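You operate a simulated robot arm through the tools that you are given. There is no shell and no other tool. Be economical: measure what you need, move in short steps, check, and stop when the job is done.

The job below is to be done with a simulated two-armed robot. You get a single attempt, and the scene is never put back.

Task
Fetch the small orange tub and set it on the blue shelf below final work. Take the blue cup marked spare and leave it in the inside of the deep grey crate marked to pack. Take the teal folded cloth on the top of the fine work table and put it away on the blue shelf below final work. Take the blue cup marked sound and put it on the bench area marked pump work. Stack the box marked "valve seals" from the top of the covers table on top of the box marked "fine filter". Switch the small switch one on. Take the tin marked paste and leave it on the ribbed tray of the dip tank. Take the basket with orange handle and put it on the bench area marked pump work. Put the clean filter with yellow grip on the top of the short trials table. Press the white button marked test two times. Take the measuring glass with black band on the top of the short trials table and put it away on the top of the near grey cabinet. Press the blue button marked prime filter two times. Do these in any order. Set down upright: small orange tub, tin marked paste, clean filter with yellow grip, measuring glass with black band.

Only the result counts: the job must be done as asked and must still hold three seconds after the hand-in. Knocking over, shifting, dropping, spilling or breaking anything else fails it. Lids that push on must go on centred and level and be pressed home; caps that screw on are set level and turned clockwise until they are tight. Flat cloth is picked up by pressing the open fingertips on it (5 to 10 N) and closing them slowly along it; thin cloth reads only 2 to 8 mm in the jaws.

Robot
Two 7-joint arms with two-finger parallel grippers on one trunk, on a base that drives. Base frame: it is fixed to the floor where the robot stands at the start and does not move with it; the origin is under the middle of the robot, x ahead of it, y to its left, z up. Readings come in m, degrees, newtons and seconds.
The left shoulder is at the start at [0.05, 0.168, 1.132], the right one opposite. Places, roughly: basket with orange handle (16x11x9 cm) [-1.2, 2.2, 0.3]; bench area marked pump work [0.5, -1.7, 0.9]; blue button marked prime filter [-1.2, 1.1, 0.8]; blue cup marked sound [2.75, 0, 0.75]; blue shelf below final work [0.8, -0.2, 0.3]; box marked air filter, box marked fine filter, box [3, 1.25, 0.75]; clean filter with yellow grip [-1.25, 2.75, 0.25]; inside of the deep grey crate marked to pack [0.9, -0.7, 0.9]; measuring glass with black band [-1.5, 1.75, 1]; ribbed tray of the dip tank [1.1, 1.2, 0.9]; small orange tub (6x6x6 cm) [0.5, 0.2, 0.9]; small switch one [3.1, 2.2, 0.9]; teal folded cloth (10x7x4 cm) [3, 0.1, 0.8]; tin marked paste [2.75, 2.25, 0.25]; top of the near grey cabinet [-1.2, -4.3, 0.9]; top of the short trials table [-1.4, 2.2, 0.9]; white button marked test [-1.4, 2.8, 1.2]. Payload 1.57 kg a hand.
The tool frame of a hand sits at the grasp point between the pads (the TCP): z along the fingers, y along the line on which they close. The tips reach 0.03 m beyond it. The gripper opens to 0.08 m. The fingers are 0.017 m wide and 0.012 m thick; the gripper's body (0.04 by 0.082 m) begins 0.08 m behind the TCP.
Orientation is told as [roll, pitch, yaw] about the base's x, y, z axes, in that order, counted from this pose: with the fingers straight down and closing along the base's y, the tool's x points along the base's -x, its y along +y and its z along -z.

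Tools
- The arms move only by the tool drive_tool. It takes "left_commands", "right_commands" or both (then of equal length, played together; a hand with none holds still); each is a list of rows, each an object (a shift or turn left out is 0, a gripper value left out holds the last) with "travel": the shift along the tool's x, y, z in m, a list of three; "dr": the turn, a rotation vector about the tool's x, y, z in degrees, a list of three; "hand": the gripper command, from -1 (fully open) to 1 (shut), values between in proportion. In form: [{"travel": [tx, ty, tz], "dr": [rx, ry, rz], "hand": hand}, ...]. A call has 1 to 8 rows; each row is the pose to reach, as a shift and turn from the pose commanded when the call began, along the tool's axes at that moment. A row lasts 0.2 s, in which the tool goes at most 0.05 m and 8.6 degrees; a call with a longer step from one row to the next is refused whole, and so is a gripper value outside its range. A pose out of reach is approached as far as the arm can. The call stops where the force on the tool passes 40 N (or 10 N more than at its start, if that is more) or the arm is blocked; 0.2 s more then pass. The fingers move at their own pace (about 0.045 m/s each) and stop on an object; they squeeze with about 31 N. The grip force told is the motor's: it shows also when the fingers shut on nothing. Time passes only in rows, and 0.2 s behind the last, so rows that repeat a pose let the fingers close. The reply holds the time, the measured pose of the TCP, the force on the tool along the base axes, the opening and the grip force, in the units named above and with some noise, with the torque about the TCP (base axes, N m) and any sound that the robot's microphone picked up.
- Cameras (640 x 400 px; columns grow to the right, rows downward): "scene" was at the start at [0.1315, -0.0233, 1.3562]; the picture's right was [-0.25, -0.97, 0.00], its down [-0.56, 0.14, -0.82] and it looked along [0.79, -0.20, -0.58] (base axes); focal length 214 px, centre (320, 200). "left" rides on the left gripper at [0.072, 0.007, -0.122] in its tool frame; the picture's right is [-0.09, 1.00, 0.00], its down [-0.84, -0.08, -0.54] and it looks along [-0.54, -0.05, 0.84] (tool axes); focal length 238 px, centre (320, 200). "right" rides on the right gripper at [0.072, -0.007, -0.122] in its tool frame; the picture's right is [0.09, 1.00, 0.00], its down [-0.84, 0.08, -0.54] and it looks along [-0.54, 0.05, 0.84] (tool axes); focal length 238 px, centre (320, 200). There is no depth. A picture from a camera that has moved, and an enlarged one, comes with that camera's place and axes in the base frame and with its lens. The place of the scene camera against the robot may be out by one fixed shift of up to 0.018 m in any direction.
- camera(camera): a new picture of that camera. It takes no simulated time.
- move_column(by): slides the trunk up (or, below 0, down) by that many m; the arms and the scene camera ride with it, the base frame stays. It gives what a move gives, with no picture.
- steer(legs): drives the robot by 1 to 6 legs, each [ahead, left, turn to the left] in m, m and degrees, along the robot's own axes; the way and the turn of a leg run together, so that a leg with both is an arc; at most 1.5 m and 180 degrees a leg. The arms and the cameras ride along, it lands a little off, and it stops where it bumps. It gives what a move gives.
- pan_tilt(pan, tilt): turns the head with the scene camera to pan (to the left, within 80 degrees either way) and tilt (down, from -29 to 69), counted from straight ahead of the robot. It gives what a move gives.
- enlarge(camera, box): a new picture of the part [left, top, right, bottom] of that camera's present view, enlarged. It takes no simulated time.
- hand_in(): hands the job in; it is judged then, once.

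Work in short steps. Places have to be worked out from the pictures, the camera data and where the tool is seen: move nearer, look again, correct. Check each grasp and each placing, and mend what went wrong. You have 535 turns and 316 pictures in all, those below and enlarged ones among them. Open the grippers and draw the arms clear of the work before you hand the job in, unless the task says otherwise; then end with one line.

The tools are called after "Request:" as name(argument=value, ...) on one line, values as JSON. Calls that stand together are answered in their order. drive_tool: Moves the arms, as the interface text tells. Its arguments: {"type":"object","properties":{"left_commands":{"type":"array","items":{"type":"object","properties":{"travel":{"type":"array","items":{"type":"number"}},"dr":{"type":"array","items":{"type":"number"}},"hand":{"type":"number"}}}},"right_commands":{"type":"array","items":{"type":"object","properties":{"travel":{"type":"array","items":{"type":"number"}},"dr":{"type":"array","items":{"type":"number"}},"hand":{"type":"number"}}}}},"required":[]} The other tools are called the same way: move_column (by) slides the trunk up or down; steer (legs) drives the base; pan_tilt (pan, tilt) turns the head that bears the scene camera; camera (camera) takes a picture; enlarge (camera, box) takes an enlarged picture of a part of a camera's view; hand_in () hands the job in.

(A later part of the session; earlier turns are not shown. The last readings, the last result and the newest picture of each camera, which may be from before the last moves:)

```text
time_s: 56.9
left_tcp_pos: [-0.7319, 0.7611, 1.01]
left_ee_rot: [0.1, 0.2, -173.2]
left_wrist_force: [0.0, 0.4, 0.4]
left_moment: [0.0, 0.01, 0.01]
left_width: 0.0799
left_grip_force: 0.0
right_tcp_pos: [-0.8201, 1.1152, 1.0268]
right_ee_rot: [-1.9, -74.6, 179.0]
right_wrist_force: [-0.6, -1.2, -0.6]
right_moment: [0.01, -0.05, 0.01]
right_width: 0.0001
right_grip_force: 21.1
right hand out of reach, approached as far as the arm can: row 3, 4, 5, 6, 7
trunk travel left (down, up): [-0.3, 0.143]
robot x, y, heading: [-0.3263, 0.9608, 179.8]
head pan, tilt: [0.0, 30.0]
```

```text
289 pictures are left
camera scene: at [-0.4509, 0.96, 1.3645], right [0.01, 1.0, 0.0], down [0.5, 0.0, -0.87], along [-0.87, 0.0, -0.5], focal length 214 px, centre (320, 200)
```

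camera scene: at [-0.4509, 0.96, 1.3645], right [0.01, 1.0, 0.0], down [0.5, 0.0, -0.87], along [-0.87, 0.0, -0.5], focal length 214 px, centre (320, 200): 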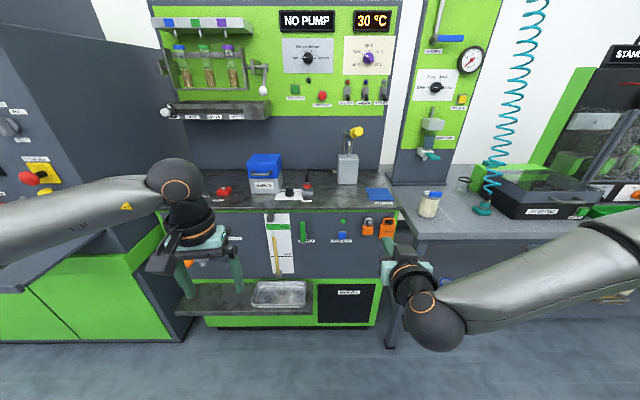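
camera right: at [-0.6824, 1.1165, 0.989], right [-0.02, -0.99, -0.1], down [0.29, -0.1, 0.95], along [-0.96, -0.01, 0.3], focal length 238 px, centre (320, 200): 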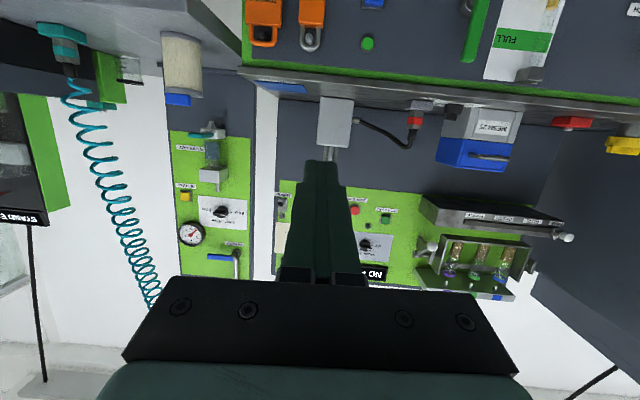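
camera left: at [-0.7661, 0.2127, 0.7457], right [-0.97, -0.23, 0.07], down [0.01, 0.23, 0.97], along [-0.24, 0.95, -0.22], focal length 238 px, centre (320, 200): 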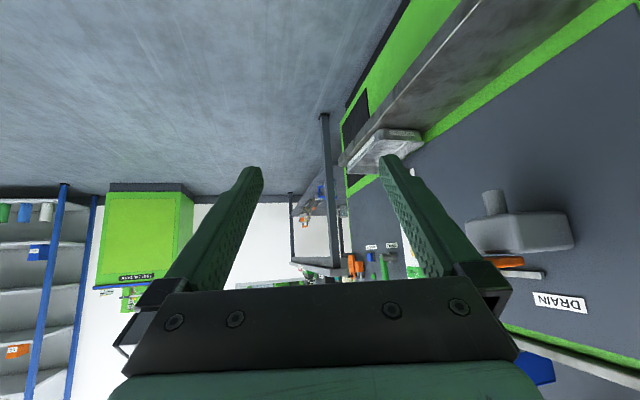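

The wrist hit a limit up high. Try lowering the hand at its present tilt.

Request:
drive_tool(right_commands=[{"travel": [0.04, 0, 0.011]}, {"travel": [0.08, 0, 0.022]}, {"travel": [0.12, 0, 0.033]}, {"travel": [0.16, 0, 0.044]}, {"travel": [0.2, 0, 0.055]}, {"travel": [0.241, 0, 0.0665]}])

Request:
camera(camera="scene")

```text
time_s: 58.3
left_tcp_pos: [-0.731, 0.7608, 1.0106]
left_ee_rot: [-0.1, 0.2, -173.3]
left_wrist_force: [-0.1, -0.2, -0.5]
left_moment: [0.01, 0.0, 0.0]
left_width: 0.08
left_grip_force: 0.1
right_tcp_pos: [-0.8186, 1.1152, 1.026]
right_ee_rot: [-1.9, -74.5, 179.1]
right_wrist_force: [0.3, 0.0, 1.0]
right_moment: [-0.01, 0.01, 0.02]
right_width: 0.0
right_grip_force: 20.7
right hand out of reach, approached as far as the arm can: row 1, 2, 3, 4, 5, 6
trunk travel left (down, up): [-0.3, 0.143]
robot x, y, heading: [-0.3286, 0.9609, 179.7]
head pan, tilt: [0.0, 30.0]
```

```text
288 pictures are left
camera scene: at [-0.4512, 0.9599, 1.3645], right [0.01, 1.0, 0.0], down [0.5, 0.0, -0.87], along [-0.87, 0.0, -0.5], focal length 214 px, centre (320, 200)
```

scene: 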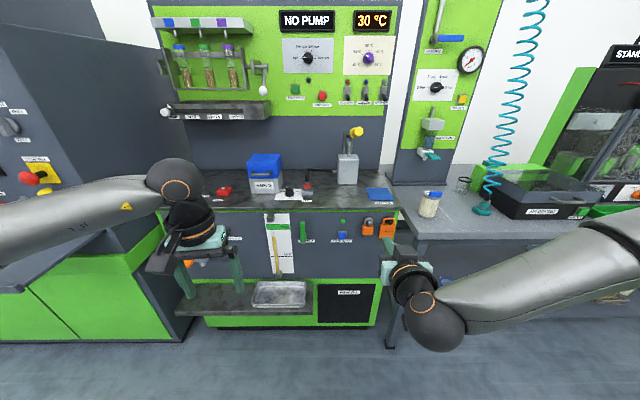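

Horizontal is beyond a joint limit here; a 45° tilted fingertip can press just as well. Return to 45° and then lower.

Request:
drive_tool(right_commands=[{"dr": [0, 7.4, 0]}, {"dr": [0, 14.8, 0]}, {"dr": [0, 22.2, 0]}, {"dr": [0, 29.6, 0]}])

Request:
drive_tool(right_commands=[{"travel": [0.03, 0, 0.03]}, {"travel": [0.06, 0, 0.06]}, {"travel": [0.09, 0, 0.09]}, {"travel": [0.12, 0, 0.12]}, {"travel": [0.15, 0, 0.15]}])

Request:
camera(camera="right")

```text
time_s: 59.3
left_tcp_pos: [-0.7307, 0.76, 1.0108]
left_ee_rot: [0.2, 0.2, -173.3]
left_wrist_force: [0.1, 0.0, 0.4]
left_moment: [-0.02, -0.04, 0.01]
left_width: 0.0799
left_grip_force: 0.1
right_tcp_pos: [-0.8179, 1.1135, 1.0244]
right_ee_rot: [-0.7, -44.8, 177.7]
right_wrist_force: [0.3, 0.6, -1.3]
right_moment: [0.01, 0.01, -0.03]
right_width: 0.0002
right_grip_force: 21.3
trunk travel left (down, up): [-0.3, 0.143]
robot x, y, heading: [-0.3252, 0.9603, 179.9]
head pan, tilt: [0.0, 30.0]
```

```text
time_s: 60.5
left_tcp_pos: [-0.7325, 0.7618, 1.0118]
left_ee_rot: [0.0, 0.2, -173.2]
left_wrist_force: [-0.1, 0.6, 0.4]
left_moment: [-0.01, -0.02, 0.0]
left_width: 0.0799
left_grip_force: 0.1
right_tcp_pos: [-0.8064, 1.1597, 0.8637]
right_ee_rot: [-0.6, -44.8, 177.8]
right_wrist_force: [0.5, 0.5, -0.3]
right_moment: [0.02, 0.02, 0.01]
right_width: 0.0002
right_grip_force: 21.3
right hand out of reach, approached as far as the arm can: row 3, 4, 5
trunk travel left (down, up): [-0.3, 0.143]
robot x, y, heading: [-0.3276, 0.9597, 179.6]
head pan, tilt: [0.0, 30.0]
```

```text
287 pictures are left
camera right: at [-0.6686, 1.1596, 0.8998], right [0.02, -1.0, -0.07], down [-0.21, -0.07, 0.97], along [-0.98, 0.0, -0.22], focal length 238 px, centre (320, 200)
```

right: 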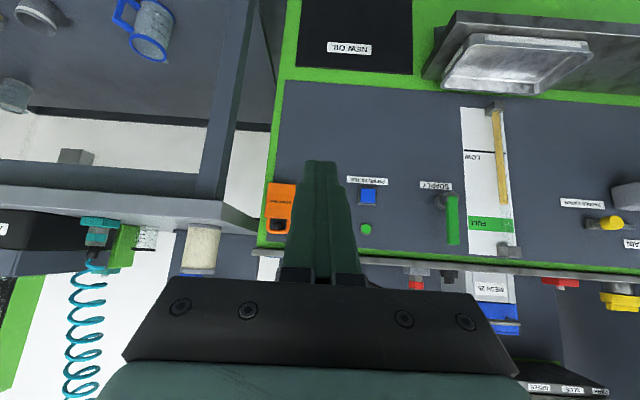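

Triangulated button: ≈[-1.165, 1.055, 0.776]. Lower the trunk 6.7 cm and drive so the fingertip is about 10 cm short of it.

Request:
move_column(by=-0.067)

Request:
steer(legs=[[0, 0.105, 0], [0.22, 0, 0]])

Request:
camera(camera="right")

```text
time_s: 61.5
left_tcp_pos: [-0.7325, 0.7611, 0.9441]
left_ee_rot: [0.1, 0.1, -173.2]
left_wrist_force: [0.3, 0.0, 0.0]
left_moment: [0.0, 0.03, -0.04]
left_width: 0.0797
left_grip_force: 0.0
right_tcp_pos: [-0.8054, 1.1597, 0.7978]
right_ee_rot: [-0.7, -44.9, 177.7]
right_wrist_force: [0.0, -0.2, 0.1]
right_moment: [-0.02, -0.03, 0.01]
right_width: 0.0
right_grip_force: 21.1
trunk travel left (down, up): [-0.233, 0.21]
robot x, y, heading: [-0.3289, 0.959, 179.6]
head pan, tilt: [0.0, 30.0]
```

```text
time_s: 64.0
left_tcp_pos: [-0.9525, 0.6567, 0.9434]
left_ee_rot: [0.2, 0.2, -173.2]
left_wrist_force: [-1.0, -0.6, 0.1]
left_moment: [-0.01, -0.02, 0.0]
left_width: 0.0799
left_grip_force: 0.0
right_tcp_pos: [-1.0266, 1.0546, 0.7979]
right_ee_rot: [-0.6, -44.9, 177.9]
right_wrist_force: [-0.2, -0.5, 0.1]
right_moment: [0.01, -0.01, -0.02]
right_width: 0.0
right_grip_force: 21.3
trunk travel left (down, up): [-0.233, 0.21]
robot x, y, heading: [-0.545, 0.8571, 179.9]
head pan, tilt: [0.0, 30.0]
```

```text
286 pictures are left
camera right: at [-0.8888, 1.0546, 0.833], right [0.02, -1.0, -0.07], down [-0.22, -0.08, 0.97], along [-0.98, 0.0, -0.22], focal length 238 px, centre (320, 200)
```

right: 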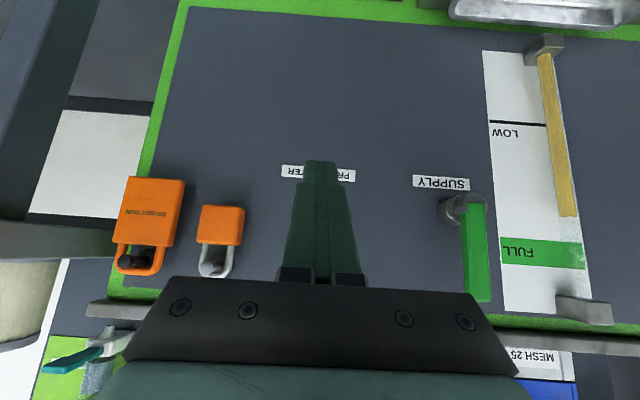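

Aligned behind the fingertip. Advance 7.5 cm, then in small steps to press.

Request:
drive_tool(right_commands=[{"travel": [-0.025, 0, 0.025]}, {"travel": [-0.05, 0, 0.05]}, {"travel": [-0.0535, 0, 0.0535]}, {"travel": [-0.057, 0, 0.057]}, {"travel": [-0.0605, 0, 0.0605]}])

Request:
camera(camera="right")

```text
time_s: 65.2
left_tcp_pos: [-0.9507, 0.6547, 0.9439]
left_ee_rot: [0.1, 0.2, -173.3]
left_wrist_force: [-1.0, 0.4, -0.1]
left_moment: [0.03, 0.01, -0.02]
left_width: 0.08
left_grip_force: 0.1
right_tcp_pos: [-1.0993, 1.0707, 0.8123]
right_ee_rot: [-0.7, -44.8, 177.7]
right_wrist_force: [-0.5, -0.2, -0.6]
right_moment: [-0.01, 0.02, -0.01]
right_width: 0.0
right_grip_force: 21.1
right hand out of reach, approached as far as the arm can: row 1, 2, 3, 4, 5
trunk travel left (down, up): [-0.233, 0.21]
robot x, y, heading: [-0.5434, 0.8569, 180.0]
head pan, tilt: [0.0, 30.0]
```

```text
285 pictures are left
camera right: at [-0.9622, 1.0714, 0.8476], right [0.02, -1.0, -0.07], down [-0.21, -0.07, 0.97], along [-0.98, 0.0, -0.22], focal length 238 px, centre (320, 200)
```

right: 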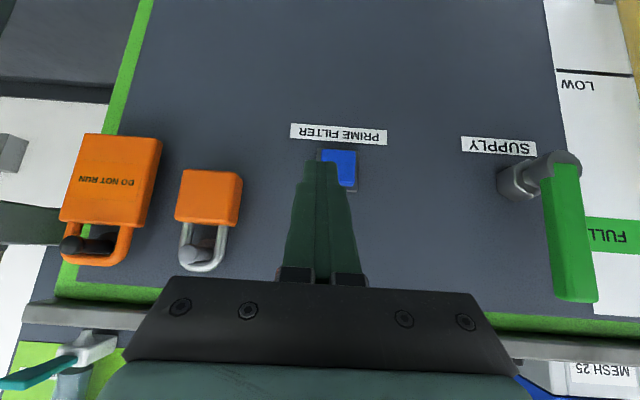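

The arm drifts along a joint limit. Back off and reset the arm posture by going tool-down and then re-pitching lower.

Request:
steer(legs=[[-0.15, 0, 0]])

Request:
drive_tool(right_commands=[{"travel": [0, 0, -0.02], "dr": [0, 7.5, 0]}, {"travel": [0, 0, -0.04], "dr": [0, 15, 0]}, {"travel": [0, 0, -0.06], "dr": [0, 22.5, 0]}, {"travel": [0, 0, -0.08], "dr": [0, 30, 0]}, {"travel": [0, 0, -0.1], "dr": [0, 37.5, 0]}, {"travel": [0, 0, -0.12], "dr": [0, 45, 0]}])

Request:
camera(camera="scene")

```text
time_s: 66.6
left_tcp_pos: [-0.8007, 0.655, 0.9446]
left_ee_rot: [0.1, 0.1, -173.1]
left_wrist_force: [-0.7, -0.5, 0.5]
left_moment: [-0.01, 0.0, 0.0]
left_width: 0.0798
left_grip_force: 0.0
right_tcp_pos: [-0.9486, 1.0709, 0.8118]
right_ee_rot: [-0.6, -44.9, 177.8]
right_wrist_force: [-0.3, 0.6, -0.1]
right_moment: [-0.02, -0.06, -0.01]
right_width: 0.0001
right_grip_force: 21.2
trunk travel left (down, up): [-0.233, 0.21]
robot x, y, heading: [-0.3951, 0.8557, 179.6]
head pan, tilt: [0.0, 30.0]
```

```text
time_s: 68.0
left_tcp_pos: [-0.8011, 0.6562, 0.944]
left_ee_rot: [0.1, 0.2, -173.2]
left_wrist_force: [-0.1, 0.6, 0.1]
left_moment: [-0.01, 0.0, -0.02]
left_width: 0.0797
left_grip_force: 0.0
right_tcp_pos: [-0.8631, 1.0655, 0.8978]
right_ee_rot: [-0.4, 0.3, 177.5]
right_wrist_force: [0.1, 0.1, 0.7]
right_moment: [-0.01, 0.01, 0.0]
right_width: 0.0
right_grip_force: 21.5
trunk travel left (down, up): [-0.233, 0.21]
robot x, y, heading: [-0.3949, 0.8535, 179.9]
head pan, tilt: [0.0, 30.0]
```

```text
284 pictures are left
camera scene: at [-0.5206, 0.8545, 1.2975], right [0.01, 1.0, 0.0], down [0.5, 0.0, -0.87], along [-0.87, 0.0, -0.5], focal length 214 px, centre (320, 200)
```

scene: 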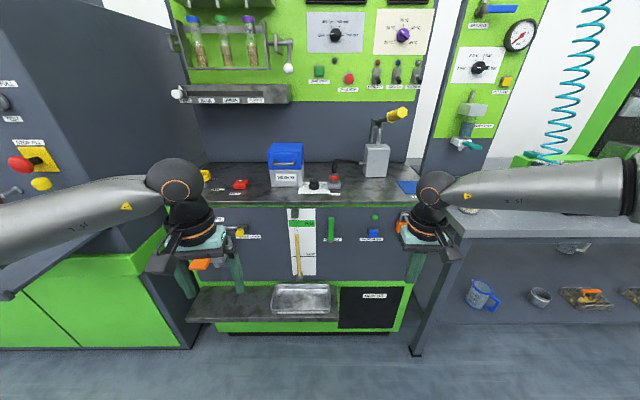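

Now pitch again while descending, to see if this posture reaches freely.

Request:
drive_tool(right_commands=[{"travel": [0.0, 0, 0.03], "dr": [0, -7.5, 0]}, {"travel": [0.0, 0, 0.06], "dr": [0, -15, 0]}, {"travel": [-0.01, 0, 0.08], "dr": [0, -22.5, 0]}, {"travel": [-0.01, 0, 0.1], "dr": [0, -30, 0]}, {"travel": [-0.02, 0, 0.11], "dr": [0, -37.5, 0]}, {"travel": [-0.02, 0, 0.12], "dr": [0, -45, 0]}])

Request:
drive_tool(right_commands=[{"travel": [-0.02, 0, 0.02]}, {"travel": [-0.04, 0, 0.04]}])

```text
time_s: 69.4
left_tcp_pos: [-0.8011, 0.6553, 0.943]
left_ee_rot: [0.0, 0.2, -173.2]
left_wrist_force: [0.6, 0.7, 0.3]
left_moment: [-0.01, 0.02, -0.01]
left_width: 0.08
left_grip_force: 0.0
right_tcp_pos: [-0.8802, 1.0715, 0.7816]
right_ee_rot: [-0.3, -44.7, 177.7]
right_wrist_force: [0.3, 0.1, 0.2]
right_moment: [-0.03, -0.01, -0.02]
right_width: 0.0001
right_grip_force: 21.7
right hand out of reach, approached as far as the arm can: row 6
trunk travel left (down, up): [-0.233, 0.21]
robot x, y, heading: [-0.3992, 0.8563, 179.8]
head pan, tilt: [0.0, 30.0]
```

```text
time_s: 70.0
left_tcp_pos: [-0.8005, 0.6557, 0.9437]
left_ee_rot: [0.0, 0.2, -173.1]
left_wrist_force: [0.1, -0.8, -0.7]
left_moment: [0.0, 0.05, -0.01]
left_width: 0.0802
left_grip_force: 0.1
right_tcp_pos: [-0.9338, 1.0833, 0.7926]
right_ee_rot: [-0.4, -44.9, 177.8]
right_wrist_force: [0.4, -0.8, -0.6]
right_moment: [0.01, 0.0, 0.0]
right_width: 0.0
right_grip_force: 21.3
right hand out of reach, approached as far as the arm can: row 1, 2
trunk travel left (down, up): [-0.233, 0.21]
robot x, y, heading: [-0.4003, 0.8554, 179.5]
head pan, tilt: [0.0, 30.0]
```

The left arm worked well at 45° when low; use it instead. Reset the right hand to tool-down, shift the base to the right, and pitch the left hand.

Request:
drive_tool(right_commands=[{"travel": [0, 0, -0.025], "dr": [0, 7.5, 0]}, {"travel": [0, 0, -0.05], "dr": [0, 15, 0]}, {"travel": [0, 0, -0.075], "dr": [0, 22.5, 0]}, {"travel": [0, 0, -0.1], "dr": [0, 30, 0]}, {"travel": [0, 0, -0.13], "dr": [0, 37.5, 0]}, {"travel": [0, 0, -0.16], "dr": [0, 45, 0]}])

Request:
steer(legs=[[-0.08, -0.4, 0]])

Request:
drive_tool(left_commands=[{"travel": [-0.01, 0, 0.025], "dr": [0, -7.5, 0], "hand": 1}, {"travel": [-0.02, 0, 0.05], "dr": [0, -15, 0]}, {"travel": [-0.03, 0, 0.075], "dr": [0, -22.5, 0]}, {"travel": [-0.04, 0, 0.1], "dr": [0, -30, 0]}, {"travel": [-0.045, 0, 0.12], "dr": [0, -37.5, 0]}, {"travel": [-0.05, 0, 0.14], "dr": [0, -45, 0]}])

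Request:
camera(camera="left")

```text
time_s: 71.4
left_tcp_pos: [-0.8013, 0.6564, 0.9439]
left_ee_rot: [0.1, 0.2, -173.2]
left_wrist_force: [0.0, -0.4, -0.6]
left_moment: [0.03, 0.01, -0.02]
left_width: 0.0801
left_grip_force: 0.2
right_tcp_pos: [-0.8195, 1.077, 0.9063]
right_ee_rot: [-0.4, 0.3, 177.6]
right_wrist_force: [0.2, 0.1, -0.5]
right_moment: [-0.02, -0.01, -0.03]
right_width: 0.0
right_grip_force: 21.3
trunk travel left (down, up): [-0.233, 0.21]
robot x, y, heading: [-0.397, 0.8536, 179.8]
head pan, tilt: [0.0, 30.0]
```

```text
time_s: 73.9
left_tcp_pos: [-0.7193, 1.0566, 0.9436]
left_ee_rot: [0.2, 0.2, -173.5]
left_wrist_force: [0.2, 0.8, 0.1]
left_moment: [-0.03, 0.01, 0.0]
left_width: 0.08
left_grip_force: 0.1
right_tcp_pos: [-0.7369, 1.4782, 0.9053]
right_ee_rot: [-0.4, 0.3, 177.4]
right_wrist_force: [0.4, 0.5, 0.1]
right_moment: [0.01, 0.01, 0.02]
right_width: 0.0
right_grip_force: 21.7
trunk travel left (down, up): [-0.233, 0.21]
robot x, y, heading: [-0.3126, 1.2523, 179.7]
head pan, tilt: [0.0, 30.0]
```

```text
time_s: 75.3
left_tcp_pos: [-0.7687, 1.051, 0.8029]
left_ee_rot: [0.0, -44.9, -173.4]
left_wrist_force: [0.1, -0.3, 0.5]
left_moment: [-0.01, 0.02, 0.01]
left_width: 0.0
left_grip_force: 21.8
right_tcp_pos: [-0.737, 1.4786, 0.906]
right_ee_rot: [-0.4, 0.3, 177.3]
right_wrist_force: [0.3, -0.6, 0.8]
right_moment: [-0.03, -0.02, 0.02]
right_width: 0.0
right_grip_force: 21.5
trunk travel left (down, up): [-0.233, 0.21]
robot x, y, heading: [-0.3164, 1.2545, 179.5]
head pan, tilt: [0.0, 30.0]
```

```text
283 pictures are left
camera left: at [-0.6314, 1.0593, 0.8385], right [0.05, -1.0, 0.07], down [-0.22, 0.05, 0.97], along [-0.97, -0.06, -0.21], focal length 238 px, centre (320, 200)
```

left: 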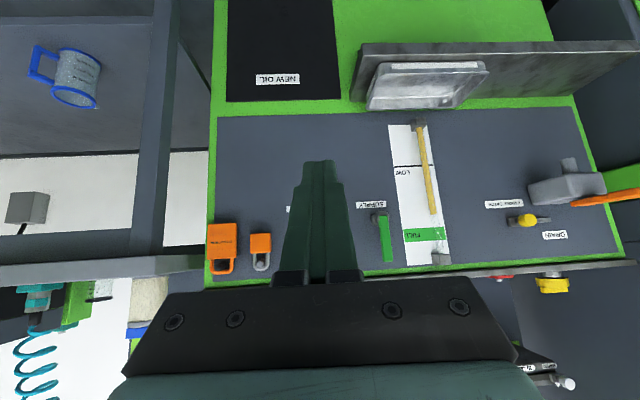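

Left hand is free to move. Drive forward 0.24 m and view.

Request:
steer(legs=[[0.24, 0, 0]])

Request:
drive_tool(left_commands=[{"travel": [0.004, -0.005, 0.004]}])

Request:
camera(camera="left")

```text
time_s: 77.1
left_tcp_pos: [-1.0097, 1.0518, 0.8035]
left_ee_rot: [0.1, -44.8, -173.4]
left_wrist_force: [0.3, -0.1, -0.3]
left_moment: [-0.02, 0.0, -0.01]
left_width: 0.0001
left_grip_force: 20.8
right_tcp_pos: [-0.9783, 1.4806, 0.9064]
right_ee_rot: [-0.4, 0.3, 177.2]
right_wrist_force: [-0.1, 0.6, -0.6]
right_moment: [0.0, 0.0, -0.04]
right_width: 0.0
right_grip_force: 21.6
trunk travel left (down, up): [-0.233, 0.21]
robot x, y, heading: [-0.5552, 1.2567, 179.4]
head pan, tilt: [0.0, 30.0]
```

```text
time_s: 77.5
left_tcp_pos: [-1.0098, 1.0565, 0.7979]
left_ee_rot: [0.1, -44.8, -173.5]
left_wrist_force: [0.0, 0.5, 0.1]
left_moment: [0.02, 0.03, -0.01]
left_width: 0.0
left_grip_force: 21.4
right_tcp_pos: [-0.9781, 1.4796, 0.906]
right_ee_rot: [-0.4, 0.2, 177.2]
right_wrist_force: [-0.8, 0.3, 0.1]
right_moment: [0.02, -0.02, 0.01]
right_width: 0.0
right_grip_force: 22.6
trunk travel left (down, up): [-0.233, 0.21]
robot x, y, heading: [-0.5574, 1.2565, 179.8]
head pan, tilt: [0.0, 30.0]
```

```text
282 pictures are left
camera left: at [-0.872, 1.0663, 0.8332], right [0.05, -1.0, 0.07], down [-0.22, 0.05, 0.97], along [-0.97, -0.06, -0.22], focal length 238 px, centre (320, 200)
```

left: 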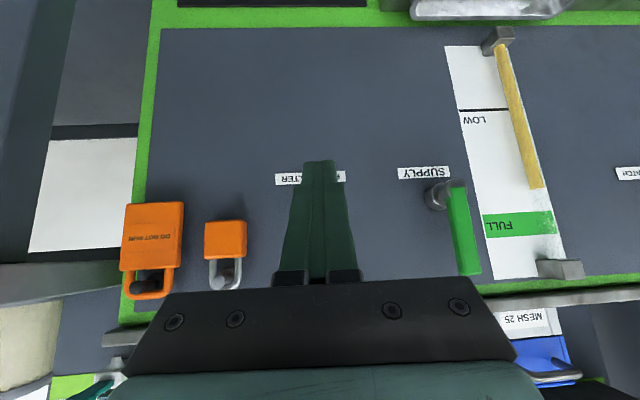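

Button about 6 mm to +y. Advance with that correction to ~1–2 cm short.

Request:
drive_tool(left_commands=[{"travel": [-0.028, -0.01, 0.028]}, {"travel": [-0.056, -0.015, 0.056]}, {"travel": [-0.0625, -0.016, 0.0625]}])

Request:
camera(camera="left")

```text
time_s: 78.3
left_tcp_pos: [-1.0991, 1.0628, 0.7985]
left_ee_rot: [0.2, -44.8, -173.6]
left_wrist_force: [-0.1, -1.1, 0.2]
left_moment: [0.0, -0.03, 0.02]
left_width: 0.0
left_grip_force: 21.3
right_tcp_pos: [-0.9768, 1.4789, 0.9065]
right_ee_rot: [-0.4, 0.3, 177.2]
right_wrist_force: [0.7, -0.9, 0.6]
right_moment: [0.01, 0.05, 0.0]
right_width: 0.0
right_grip_force: 20.9
trunk travel left (down, up): [-0.233, 0.21]
robot x, y, heading: [-0.5547, 1.2593, 179.6]
head pan, tilt: [0.0, 30.0]
```

```text
281 pictures are left
camera left: at [-0.9623, 1.0718, 0.8332], right [0.05, -1.0, 0.07], down [-0.22, 0.05, 0.97], along [-0.97, -0.06, -0.22], focal length 238 px, centre (320, 200)
```

left: 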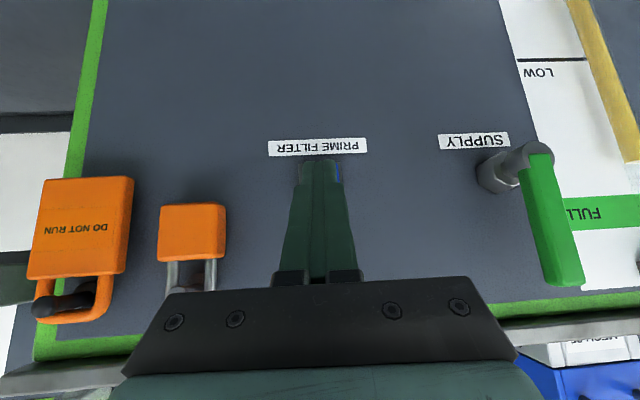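

Well aligned. Press in 4 mm steps.

Request:
drive_tool(left_commands=[{"travel": [-0.003, -0.0005, 0.003]}, {"travel": [-0.006, -0.001, 0.006]}, {"travel": [-0.009, -0.0015, 0.009]}, {"travel": [-0.012, -0.002, 0.012]}, {"travel": [-0.015, -0.0025, 0.015]}, {"travel": [-0.018, -0.003, 0.018]}, {"travel": [-0.021, -0.0035, 0.021]}, {"travel": [-0.024, -0.004, 0.024]}])

```text
time_s: 80.1
left_tcp_pos: [-1.1287, 1.0638, 0.7976]
left_ee_rot: [0.3, -44.7, -173.4]
left_wrist_force: [27.9, -2.1, 7.8]
left_moment: [-0.06, -0.22, 0.01]
left_width: 0.0002
left_grip_force: 21.7
right_tcp_pos: [-0.9765, 1.4802, 0.906]
right_ee_rot: [-0.4, 0.0, 177.3]
right_wrist_force: [0.0, -0.2, -0.1]
right_moment: [-0.05, -0.01, 0.03]
right_width: 0.0
right_grip_force: 21.4
trunk travel left (down, up): [-0.233, 0.21]
robot x, y, heading: [-0.5548, 1.2545, 179.6]
head pan, tilt: [0.0, 30.0]
heard: click
```

Click heard: one press. Withdraw 2.5 cm fully, then press again the same way.

Request:
drive_tool(left_commands=[{"travel": [0.009, 0.0015, -0.009]}, {"travel": [0.018, 0.003, -0.018]}, {"travel": [0.018, 0.003, -0.018]}])

Request:
drive_tool(left_commands=[{"travel": [-0.006, -0.001, 0.006]}, {"travel": [-0.012, -0.002, 0.012]}, {"travel": [-0.015, -0.0025, 0.015]}, {"travel": [-0.018, -0.003, 0.018]}])

```text
time_s: 80.9
left_tcp_pos: [-1.1081, 1.0631, 0.7976]
left_ee_rot: [0.1, -45.0, -173.4]
left_wrist_force: [0.8, 0.1, -0.3]
left_moment: [0.03, 0.03, 0.0]
left_width: 0.0
left_grip_force: 21.5
right_tcp_pos: [-0.9788, 1.4794, 0.9058]
right_ee_rot: [-0.4, 0.2, 177.3]
right_wrist_force: [0.9, -0.7, 1.3]
right_moment: [-0.02, 0.04, 0.0]
right_width: 0.0
right_grip_force: 21.5
trunk travel left (down, up): [-0.233, 0.21]
robot x, y, heading: [-0.5551, 1.2545, 179.5]
head pan, tilt: [0.0, 30.0]
```

```text
time_s: 81.9
left_tcp_pos: [-1.1289, 1.0636, 0.7962]
left_ee_rot: [0.3, -44.7, -173.5]
left_wrist_force: [26.0, -2.2, 5.5]
left_moment: [0.01, -0.25, 0.01]
left_width: 0.0002
left_grip_force: 21.3
right_tcp_pos: [-0.9761, 1.4788, 0.9071]
right_ee_rot: [-0.4, 0.0, 177.3]
right_wrist_force: [-0.2, -0.1, 0.9]
right_moment: [0.03, 0.03, 0.0]
right_width: 0.0
right_grip_force: 20.8
trunk travel left (down, up): [-0.233, 0.21]
robot x, y, heading: [-0.5569, 1.2584, 179.7]
head pan, tilt: [0.0, 30.0]
heard: click
```

Second click. Withdraw, back off, and look over the short trials table.

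Request:
drive_tool(left_commands=[{"travel": [0.02, 0.003, -0.02]}, {"travel": [0.045, 0.006, -0.045]}])

Request:
steer(legs=[[-0.25, 0, 0]])

Request:
drive_tool(left_commands=[{"travel": [-0.015, 0, -0.025], "dr": [0, 7.5, 0]}, {"travel": [-0.03, 0, -0.05], "dr": [0, 15, 0]}, {"travel": [-0.045, 0, -0.075], "dr": [0, 22.5, 0]}, {"travel": [-0.06, 0, -0.1], "dr": [0, 30, 0]}, {"travel": [-0.07, 0, -0.12], "dr": [0, 37.5, 0]}, {"travel": [-0.08, 0, -0.14], "dr": [0, 45, 0]}])

Request:
steer(legs=[[0, -0.8, 0]])

Request:
camera(camera="scene")

```text
time_s: 82.5
left_tcp_pos: [-1.0692, 1.063, 0.7985]
left_ee_rot: [0.1, -45.0, -173.5]
left_wrist_force: [-0.6, 0.1, 1.1]
left_moment: [0.03, 0.02, 0.02]
left_width: 0.0
left_grip_force: 21.4
right_tcp_pos: [-0.9783, 1.4797, 0.9048]
right_ee_rot: [-0.4, 0.2, 177.1]
right_wrist_force: [0.4, -0.2, 0.4]
right_moment: [0.03, -0.02, 0.05]
right_width: 0.0
right_grip_force: 20.9
trunk travel left (down, up): [-0.233, 0.21]
robot x, y, heading: [-0.5552, 1.2568, 179.2]
head pan, tilt: [0.0, 30.0]
```

```text
time_s: 84.3
left_tcp_pos: [-0.8166, 1.063, 0.7986]
left_ee_rot: [0.1, -44.8, -173.4]
left_wrist_force: [-0.7, 0.2, 1.1]
left_moment: [0.02, 0.02, 0.0]
left_width: 0.0001
left_grip_force: 21.1
right_tcp_pos: [-0.7262, 1.4769, 0.9047]
right_ee_rot: [-0.4, 0.1, 177.3]
right_wrist_force: [0.7, -0.2, -0.8]
right_moment: [0.03, 0.02, 0.02]
right_width: 0.0
right_grip_force: 21.2
trunk travel left (down, up): [-0.233, 0.21]
robot x, y, heading: [-0.301, 1.2577, 179.5]
head pan, tilt: [0.0, 30.0]
```

```text
time_s: 85.7
left_tcp_pos: [-0.7757, 1.0679, 0.9529]
left_ee_rot: [0.1, 0.3, -173.4]
left_wrist_force: [0.1, 0.1, -0.1]
left_moment: [-0.01, 0.01, 0.03]
left_width: 0.0001
left_grip_force: 21.1
right_tcp_pos: [-0.7258, 1.4768, 0.9061]
right_ee_rot: [-0.4, 0.3, 177.4]
right_wrist_force: [0.4, -0.4, -0.9]
right_moment: [0.0, -0.03, -0.01]
right_width: 0.0
right_grip_force: 21.6
trunk travel left (down, up): [-0.233, 0.21]
robot x, y, heading: [-0.3003, 1.2533, 179.7]
head pan, tilt: [0.0, 30.0]
```

```text
time_s: 90.0
left_tcp_pos: [-0.7698, 1.8706, 0.9531]
left_ee_rot: [0.1, 0.2, -172.9]
left_wrist_force: [0.4, 0.7, 0.2]
left_moment: [0.02, 0.0, -0.01]
left_width: 0.0001
left_grip_force: 21.5
right_tcp_pos: [-0.7241, 2.2811, 0.9064]
right_ee_rot: [-0.4, 0.2, 177.5]
right_wrist_force: [0.2, -0.7, -0.5]
right_moment: [0.02, -0.01, 0.03]
right_width: 0.0
right_grip_force: 21.1
trunk travel left (down, up): [-0.233, 0.21]
robot x, y, heading: [-0.3002, 2.0595, 179.9]
head pan, tilt: [0.0, 30.0]
```

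```text
280 pictures are left
camera scene: at [-0.4234, 2.0589, 1.2975], right [0.0, 1.0, 0.0], down [0.5, 0.0, -0.87], along [-0.87, 0.0, -0.5], focal length 214 px, centre (320, 200)
```

scene: 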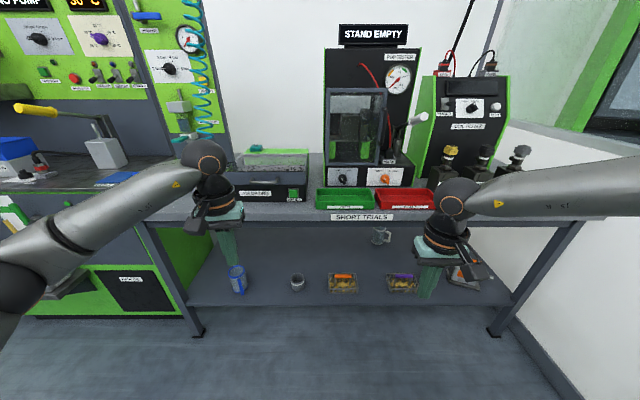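

Request:
enlarge(camera="scene", box=[180, 230, 520, 330])

Request:
enlarge(camera="scene", box=[300, 20, 620, 220])

```text
1.88 times, centred on (350, 280) of scene
camera zoom: at [-0.4234, 2.0589, 1.2975], right [0.0, 1.0, 0.0], down [0.5, 0.0, -0.87], along [-0.87, 0.0, -0.5], focal length 404 px, centre (264, 49)
```

zoom: 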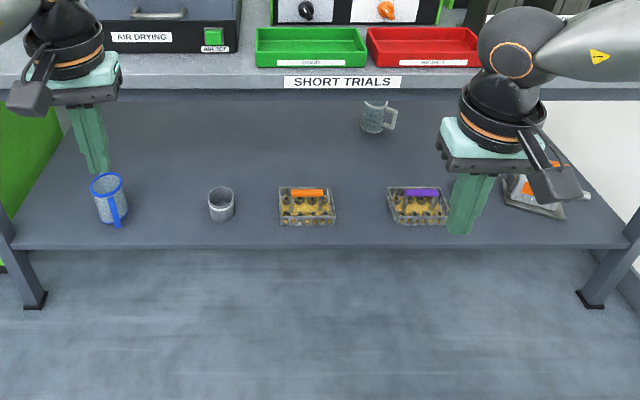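

```text
2.00 times, centred on (460, 120) of scene
camera zoom: at [-0.4234, 2.0589, 1.2975], right [0.0, 1.0, 0.0], down [0.5, 0.0, -0.87], along [-0.87, 0.0, -0.5], focal length 429 px, centre (40, 360)
```

zoom: 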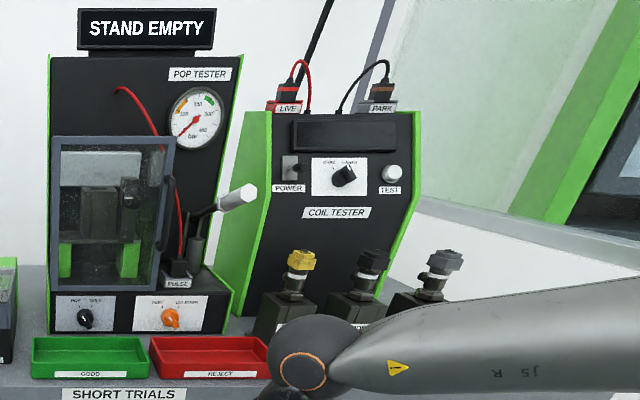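

TEST button at ≈[-1.405, 2.80, 1.19] on the coil tester. Raise the trunk and slide right, checking wall clearance.

Request:
move_column(by=0.2)

Request:
steer(legs=[[0, -0.4, 0]])

Request:
pan_tilt(pan=-45, tilt=25)

Request:
camera(camera="scene")

```text
time_s: 92.2
left_tcp_pos: [-0.7711, 1.8701, 1.1526]
left_ee_rot: [0.1, 0.2, -173.1]
left_wrist_force: [0.0, 0.4, 0.0]
left_moment: [0.0, -0.02, 0.0]
left_width: 0.0003
left_grip_force: 21.2
right_tcp_pos: [-0.7239, 2.2802, 1.1063]
right_ee_rot: [-0.3, 0.3, 177.6]
right_wrist_force: [0.1, -0.8, -0.1]
right_moment: [-0.04, -0.04, 0.0]
right_width: 0.0
right_grip_force: 21.4
trunk travel left (down, up): [-0.433, 0.01]
robot x, y, heading: [-0.2983, 2.0622, 179.9]
head pan, tilt: [0.0, 30.0]
```

```text
time_s: 94.7
left_tcp_pos: [-0.7692, 2.2682, 1.1527]
left_ee_rot: [0.0, 0.2, -173.0]
left_wrist_force: [0.2, 0.7, 0.0]
left_moment: [0.06, -0.03, -0.01]
left_width: 0.0
left_grip_force: 21.1
right_tcp_pos: [-0.7241, 2.6791, 1.1051]
right_ee_rot: [-0.4, 0.2, 177.6]
right_wrist_force: [0.4, 0.2, -0.3]
right_moment: [0.01, 0.02, -0.01]
right_width: 0.0
right_grip_force: 21.0
trunk travel left (down, up): [-0.433, 0.01]
robot x, y, heading: [-0.3009, 2.4602, 180.0]
head pan, tilt: [0.0, 30.0]
```

```text
time_s: 95.8
left_tcp_pos: [-0.77, 2.2686, 1.1517]
left_ee_rot: [0.1, 0.1, -173.0]
left_wrist_force: [1.0, -0.6, 0.4]
left_moment: [0.03, -0.01, -0.05]
left_width: 0.0
left_grip_force: 21.1
right_tcp_pos: [-0.7228, 2.6786, 1.1058]
right_ee_rot: [-0.5, 0.1, 177.7]
right_wrist_force: [0.9, 0.8, 0.7]
right_moment: [-0.03, 0.01, -0.01]
right_width: 0.0
right_grip_force: 21.0
trunk travel left (down, up): [-0.433, 0.01]
robot x, y, heading: [-0.3008, 2.4616, 179.8]
head pan, tilt: [-45.0, 25.0]
```

```text
277 pictures are left
camera scene: at [-0.3975, 2.5229, 1.5054], right [0.71, 0.71, 0.0], down [0.3, -0.3, -0.91], along [-0.64, 0.64, -0.42], focal length 214 px, centre (320, 200)
```

scene: 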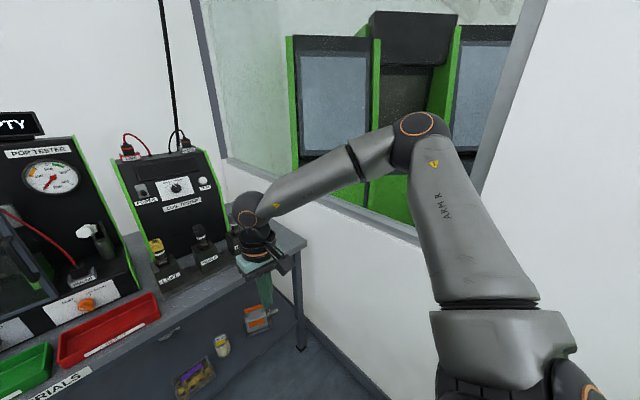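

Clearance to the wall is adequate (~0.2 m). Pitch the right tool 45° toward the button height.

Request:
drive_tool(right_commands=[{"travel": [-0.01, -0.01, -0.018], "dr": [0, -7.5, 0]}, {"travel": [-0.02, -0.02, -0.036], "dr": [0, -15, 0]}, {"travel": [-0.03, -0.03, -0.054], "dr": [0, -22.5, 0]}, {"travel": [-0.04, -0.04, -0.072], "dr": [0, -30, 0]}, {"travel": [-0.05, -0.05, -0.09], "dr": [0, -37.5, 0]}, {"travel": [-0.06, -0.06, -0.11], "dr": [0, -45, 0]}])

Request:
camera(camera="right")

```text
time_s: 97.2
left_tcp_pos: [-0.7712, 2.2682, 1.1531]
left_ee_rot: [0.0, 0.3, -172.9]
left_wrist_force: [-0.5, -0.3, 0.3]
left_moment: [0.01, 0.01, 0.0]
left_width: 0.0002
left_grip_force: 21.4
right_tcp_pos: [-0.7809, 2.7416, 1.2154]
right_ee_rot: [-0.7, -45.0, 178.1]
right_wrist_force: [0.9, -0.7, 0.2]
right_moment: [0.02, 0.02, 0.0]
right_width: 0.0
right_grip_force: 21.3
trunk travel left (down, up): [-0.433, 0.01]
robot x, y, heading: [-0.2982, 2.459, 179.8]
head pan, tilt: [-45.0, 25.0]
```

```text
276 pictures are left
camera right: at [-0.6441, 2.7418, 1.2509], right [0.02, -1.0, -0.07], down [-0.21, -0.08, 0.97], along [-0.98, -0.01, -0.21], focal length 238 px, centre (320, 200)
```

right: 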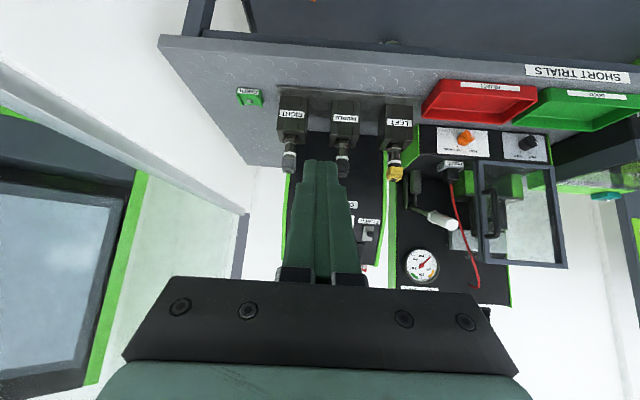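

Estimated button ≈[-1.395, 2.79, 1.18]. Drive 0.3 m forward and 4 cm right, then re-view.

Request:
steer(legs=[[0.3, -0.045, 0]])

Request:
pan_tilt(pan=-20, tilt=25)

Request:
enlarge(camera="scene", box=[240, 60, 480, 210])

Request:
camera(camera="right")

```text
time_s: 99.2
left_tcp_pos: [-1.0704, 2.3152, 1.1521]
left_ee_rot: [0.1, 0.2, -172.9]
left_wrist_force: [-0.4, 0.2, -0.1]
left_moment: [0.0, 0.03, -0.02]
left_width: 0.0
left_grip_force: 21.2
right_tcp_pos: [-1.0805, 2.7855, 1.2156]
right_ee_rot: [-0.5, -44.8, 178.1]
right_wrist_force: [0.0, 0.0, 0.2]
right_moment: [0.04, 0.01, 0.03]
right_width: 0.0
right_grip_force: 20.9
trunk travel left (down, up): [-0.433, 0.01]
robot x, y, heading: [-0.5956, 2.5032, 180.0]
head pan, tilt: [-45.0, 25.0]
```

```text
time_s: 100.1
left_tcp_pos: [-1.0701, 2.3138, 1.1522]
left_ee_rot: [0.1, 0.2, -173.1]
left_wrist_force: [0.2, 0.5, 0.1]
left_moment: [0.03, 0.02, 0.03]
left_width: 0.0001
left_grip_force: 21.6
right_tcp_pos: [-1.08, 2.7867, 1.2156]
right_ee_rot: [-0.7, -44.9, 178.0]
right_wrist_force: [0.0, 0.1, 0.0]
right_moment: [0.01, 0.02, -0.02]
right_width: 0.0
right_grip_force: 21.6
trunk travel left (down, up): [-0.433, 0.01]
robot x, y, heading: [-0.6002, 2.5053, 179.9]
head pan, tilt: [-20.0, 25.0]
```

```text
2.67 times, centred on (360, 135) of scene
camera zoom: at [-0.7182, 2.5348, 1.5054], right [0.34, 0.94, 0.0], down [0.4, -0.15, -0.91], along [-0.85, 0.31, -0.42], focal length 572 px, centre (213, 373)
```

zoom: 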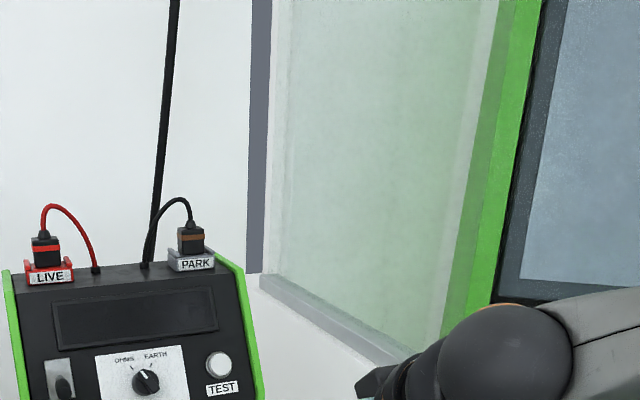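

```text
274 pictures are left
camera right: at [-0.9435, 2.7868, 1.2509], right [0.02, -1.0, -0.07], down [-0.21, -0.08, 0.97], along [-0.98, -0.01, -0.22], focal length 238 px, centre (320, 200)
```

right: 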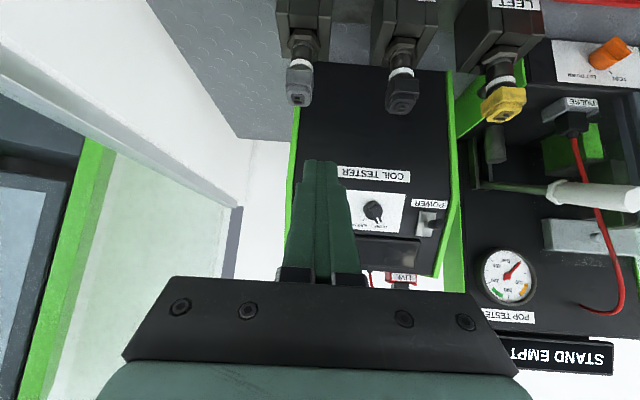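

Refined: button ≈[-1.398, 2.79, 1.18]. Pull the left hand back a little, drive 0.1 m more, lower the right tip 1.4 cm and extend to ~3 cm short.

Request:
drive_tool(left_commands=[{"travel": [0.04, 0, 0]}, {"travel": [0.08, 0, 0]}, {"travel": [0.08, 0, 0]}], right_commands=[{"travel": [-0.02, 0, 0.04]}, {"travel": [-0.045, 0.0, 0.065]}, {"travel": [-0.075, 0.0, 0.095]}])

Request:
steer(legs=[[0.1, 0, 0]])

Request:
camera(camera="right")

Request:
camera(camera="scene")

```text
time_s: 100.9
left_tcp_pos: [-0.9903, 2.3235, 1.1516]
left_ee_rot: [0.1, 0.3, -173.0]
left_wrist_force: [0.2, 0.2, -0.8]
left_moment: [-0.03, -0.03, -0.02]
left_width: 0.0001
left_grip_force: 20.9
right_tcp_pos: [-1.2037, 2.7919, 1.1987]
right_ee_rot: [-0.6, -44.8, 178.3]
right_wrist_force: [-0.3, 0.1, 0.3]
right_moment: [0.0, -0.01, -0.02]
right_width: 0.0
right_grip_force: 20.9
trunk travel left (down, up): [-0.433, 0.01]
robot x, y, heading: [-0.6022, 2.5047, 179.9]
head pan, tilt: [-20.0, 25.0]
```

```text
time_s: 102.1
left_tcp_pos: [-1.0894, 2.3244, 1.1525]
left_ee_rot: [0.1, 0.2, -173.0]
left_wrist_force: [-0.3, 0.0, 0.3]
left_moment: [-0.01, 0.0, 0.0]
left_width: 0.0
left_grip_force: 21.3
right_tcp_pos: [-1.3008, 2.7936, 1.1996]
right_ee_rot: [-0.5, -44.7, 178.1]
right_wrist_force: [-0.2, -0.6, 0.6]
right_moment: [0.03, 0.0, 0.0]
right_width: 0.0
right_grip_force: 21.5
trunk travel left (down, up): [-0.433, 0.01]
robot x, y, heading: [-0.6987, 2.5023, 180.0]
head pan, tilt: [-20.0, 25.0]
```

```text
273 pictures are left
camera right: at [-1.164, 2.7927, 1.2354], right [0.02, -1.0, -0.07], down [-0.21, -0.08, 0.97], along [-0.98, -0.01, -0.22], focal length 238 px, centre (320, 200)
```

right: 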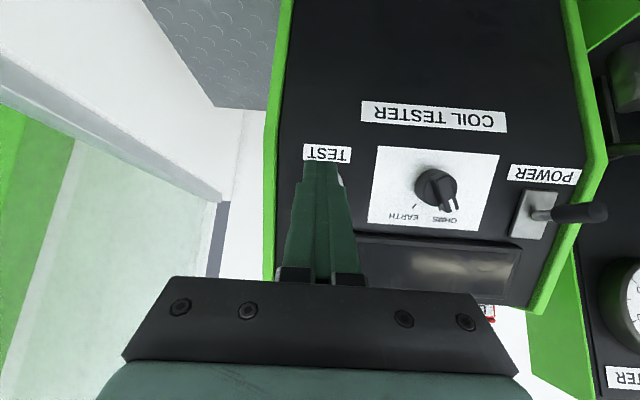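

```text
272 pictures are left
camera scene: at [-0.8185, 2.535, 1.5054], right [0.34, 0.94, 0.0], down [0.4, -0.15, -0.91], along [-0.85, 0.31, -0.42], focal length 214 px, centre (320, 200)
```

scene: 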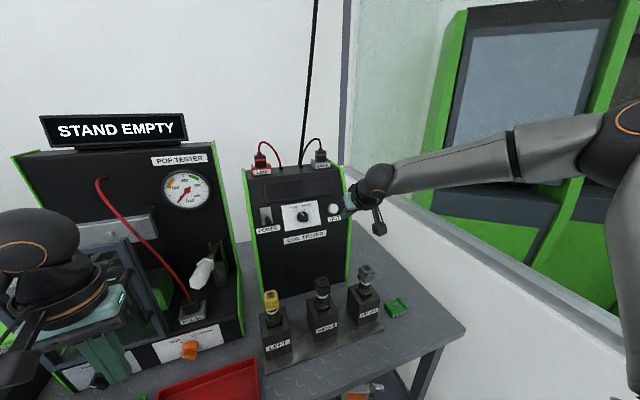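

The button is ~7 mm to image right and ~1.1 cm lower than my tip line. Correct and advance slowly until the click.

Request:
drive_tool(right_commands=[{"travel": [-0.0134, 0.006, 0.029]}, {"travel": [-0.0204, 0.006, 0.036]}, {"travel": [-0.0239, 0.006, 0.0395]}, {"travel": [-0.0274, 0.006, 0.043]}])

Request:
camera(camera="right")

```text
time_s: 103.1
left_tcp_pos: [-1.0885, 2.3241, 1.1532]
left_ee_rot: [0.1, 0.1, -173.1]
left_wrist_force: [0.1, -0.4, 0.6]
left_moment: [-0.02, -0.03, -0.02]
left_width: 0.0001
left_grip_force: 20.6
right_tcp_pos: [-1.3495, 2.7885, 1.1895]
right_ee_rot: [-0.7, -44.8, 178.1]
right_wrist_force: [0.1, -0.6, -0.3]
right_moment: [0.01, -0.02, -0.01]
right_width: 0.0
right_grip_force: 21.3
trunk travel left (down, up): [-0.433, 0.01]
robot x, y, heading: [-0.6992, 2.5038, 179.8]
head pan, tilt: [-20.0, 25.0]
```

```text
271 pictures are left
camera right: at [-1.2131, 2.7887, 1.2249], right [0.02, -1.0, -0.07], down [-0.21, -0.08, 0.97], along [-0.98, -0.01, -0.22], focal length 238 px, centre (320, 200)
```

right: 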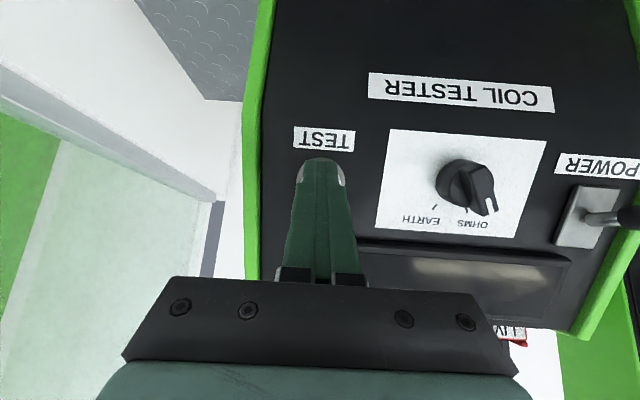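

Centred on the button. Press in 4 mm steps.

Request:
drive_tool(right_commands=[{"travel": [-0.003, 0, 0.003]}, {"travel": [-0.006, 0, 0.006]}, {"travel": [-0.009, 0, 0.009]}, {"travel": [-0.012, 0, 0.012]}, {"travel": [-0.015, 0, 0.015]}, {"travel": [-0.018, 0, 0.018]}, {"travel": [-0.021, 0, 0.021]}])

```text
time_s: 104.0
left_tcp_pos: [-1.0853, 2.3251, 1.155]
left_ee_rot: [0.1, -0.1, -173.1]
left_wrist_force: [-0.3, 0.3, -0.3]
left_moment: [0.01, -0.02, -0.01]
left_width: 0.0
left_grip_force: 21.3
right_tcp_pos: [-1.3553, 2.7873, 1.1903]
right_ee_rot: [-0.7, -44.4, 178.1]
right_wrist_force: [26.4, -0.2, 10.6]
right_moment: [0.08, -0.11, 0.12]
right_width: 0.0001
right_grip_force: 21.5
trunk travel left (down, up): [-0.433, 0.01]
robot x, y, heading: [-0.6951, 2.5037, 179.6]
head pan, tilt: [-20.0, 25.0]
heard: click
stopped in row 4 (right hand): the force on the tool passed its limit (the readings are from after the stop); the commanded pose is now the measured one
```

Click one. Withdraw 2 cm and press again.

Request:
drive_tool(right_commands=[{"travel": [0.008, 0, -0.008]}, {"travel": [0.016, 0, -0.016]}, {"travel": [0.016, 0, -0.016]}])

Request:
drive_tool(right_commands=[{"travel": [-0.006, 0, 0.006]}, {"travel": [-0.01, 0, 0.01]}, {"travel": [-0.013, 0, 0.013]}, {"travel": [-0.016, 0, 0.016]}, {"travel": [-0.018, 0, 0.018]}, {"travel": [-0.02, 0, 0.02]}])

```text
time_s: 104.8
left_tcp_pos: [-1.09, 2.3256, 1.1535]
left_ee_rot: [0.1, 0.2, -173.1]
left_wrist_force: [0.7, -0.7, 0.6]
left_moment: [-0.03, 0.0, 0.03]
left_width: 0.0002
left_grip_force: 20.9
right_tcp_pos: [-1.3391, 2.7868, 1.1854]
right_ee_rot: [-0.8, -44.2, 178.2]
right_wrist_force: [0.0, 0.3, 1.0]
right_moment: [-0.01, 0.03, 0.03]
right_width: 0.0
right_grip_force: 21.5
trunk travel left (down, up): [-0.433, 0.01]
robot x, y, heading: [-0.6932, 2.5071, 179.9]
head pan, tilt: [-20.0, 25.0]
```

```text
time_s: 106.0
left_tcp_pos: [-1.083, 2.3257, 1.1558]
left_ee_rot: [0.0, -0.1, -173.2]
left_wrist_force: [-0.6, 1.3, 0.2]
left_moment: [0.0, 0.02, 0.0]
left_width: 0.0
left_grip_force: 21.5
right_tcp_pos: [-1.3542, 2.7894, 1.1874]
right_ee_rot: [-0.8, -43.9, 178.0]
right_wrist_force: [26.4, 0.5, 10.6]
right_moment: [0.18, -0.14, 0.14]
right_width: 0.0001
right_grip_force: 20.8
trunk travel left (down, up): [-0.433, 0.01]
robot x, y, heading: [-0.6954, 2.5044, 179.9]
head pan, tilt: [-20.0, 25.0]
heard: click
stopped in row 5 (right hand): the force on the tool passed its limit (the readings are from after the stop); the commanded pose is now the measured one
```

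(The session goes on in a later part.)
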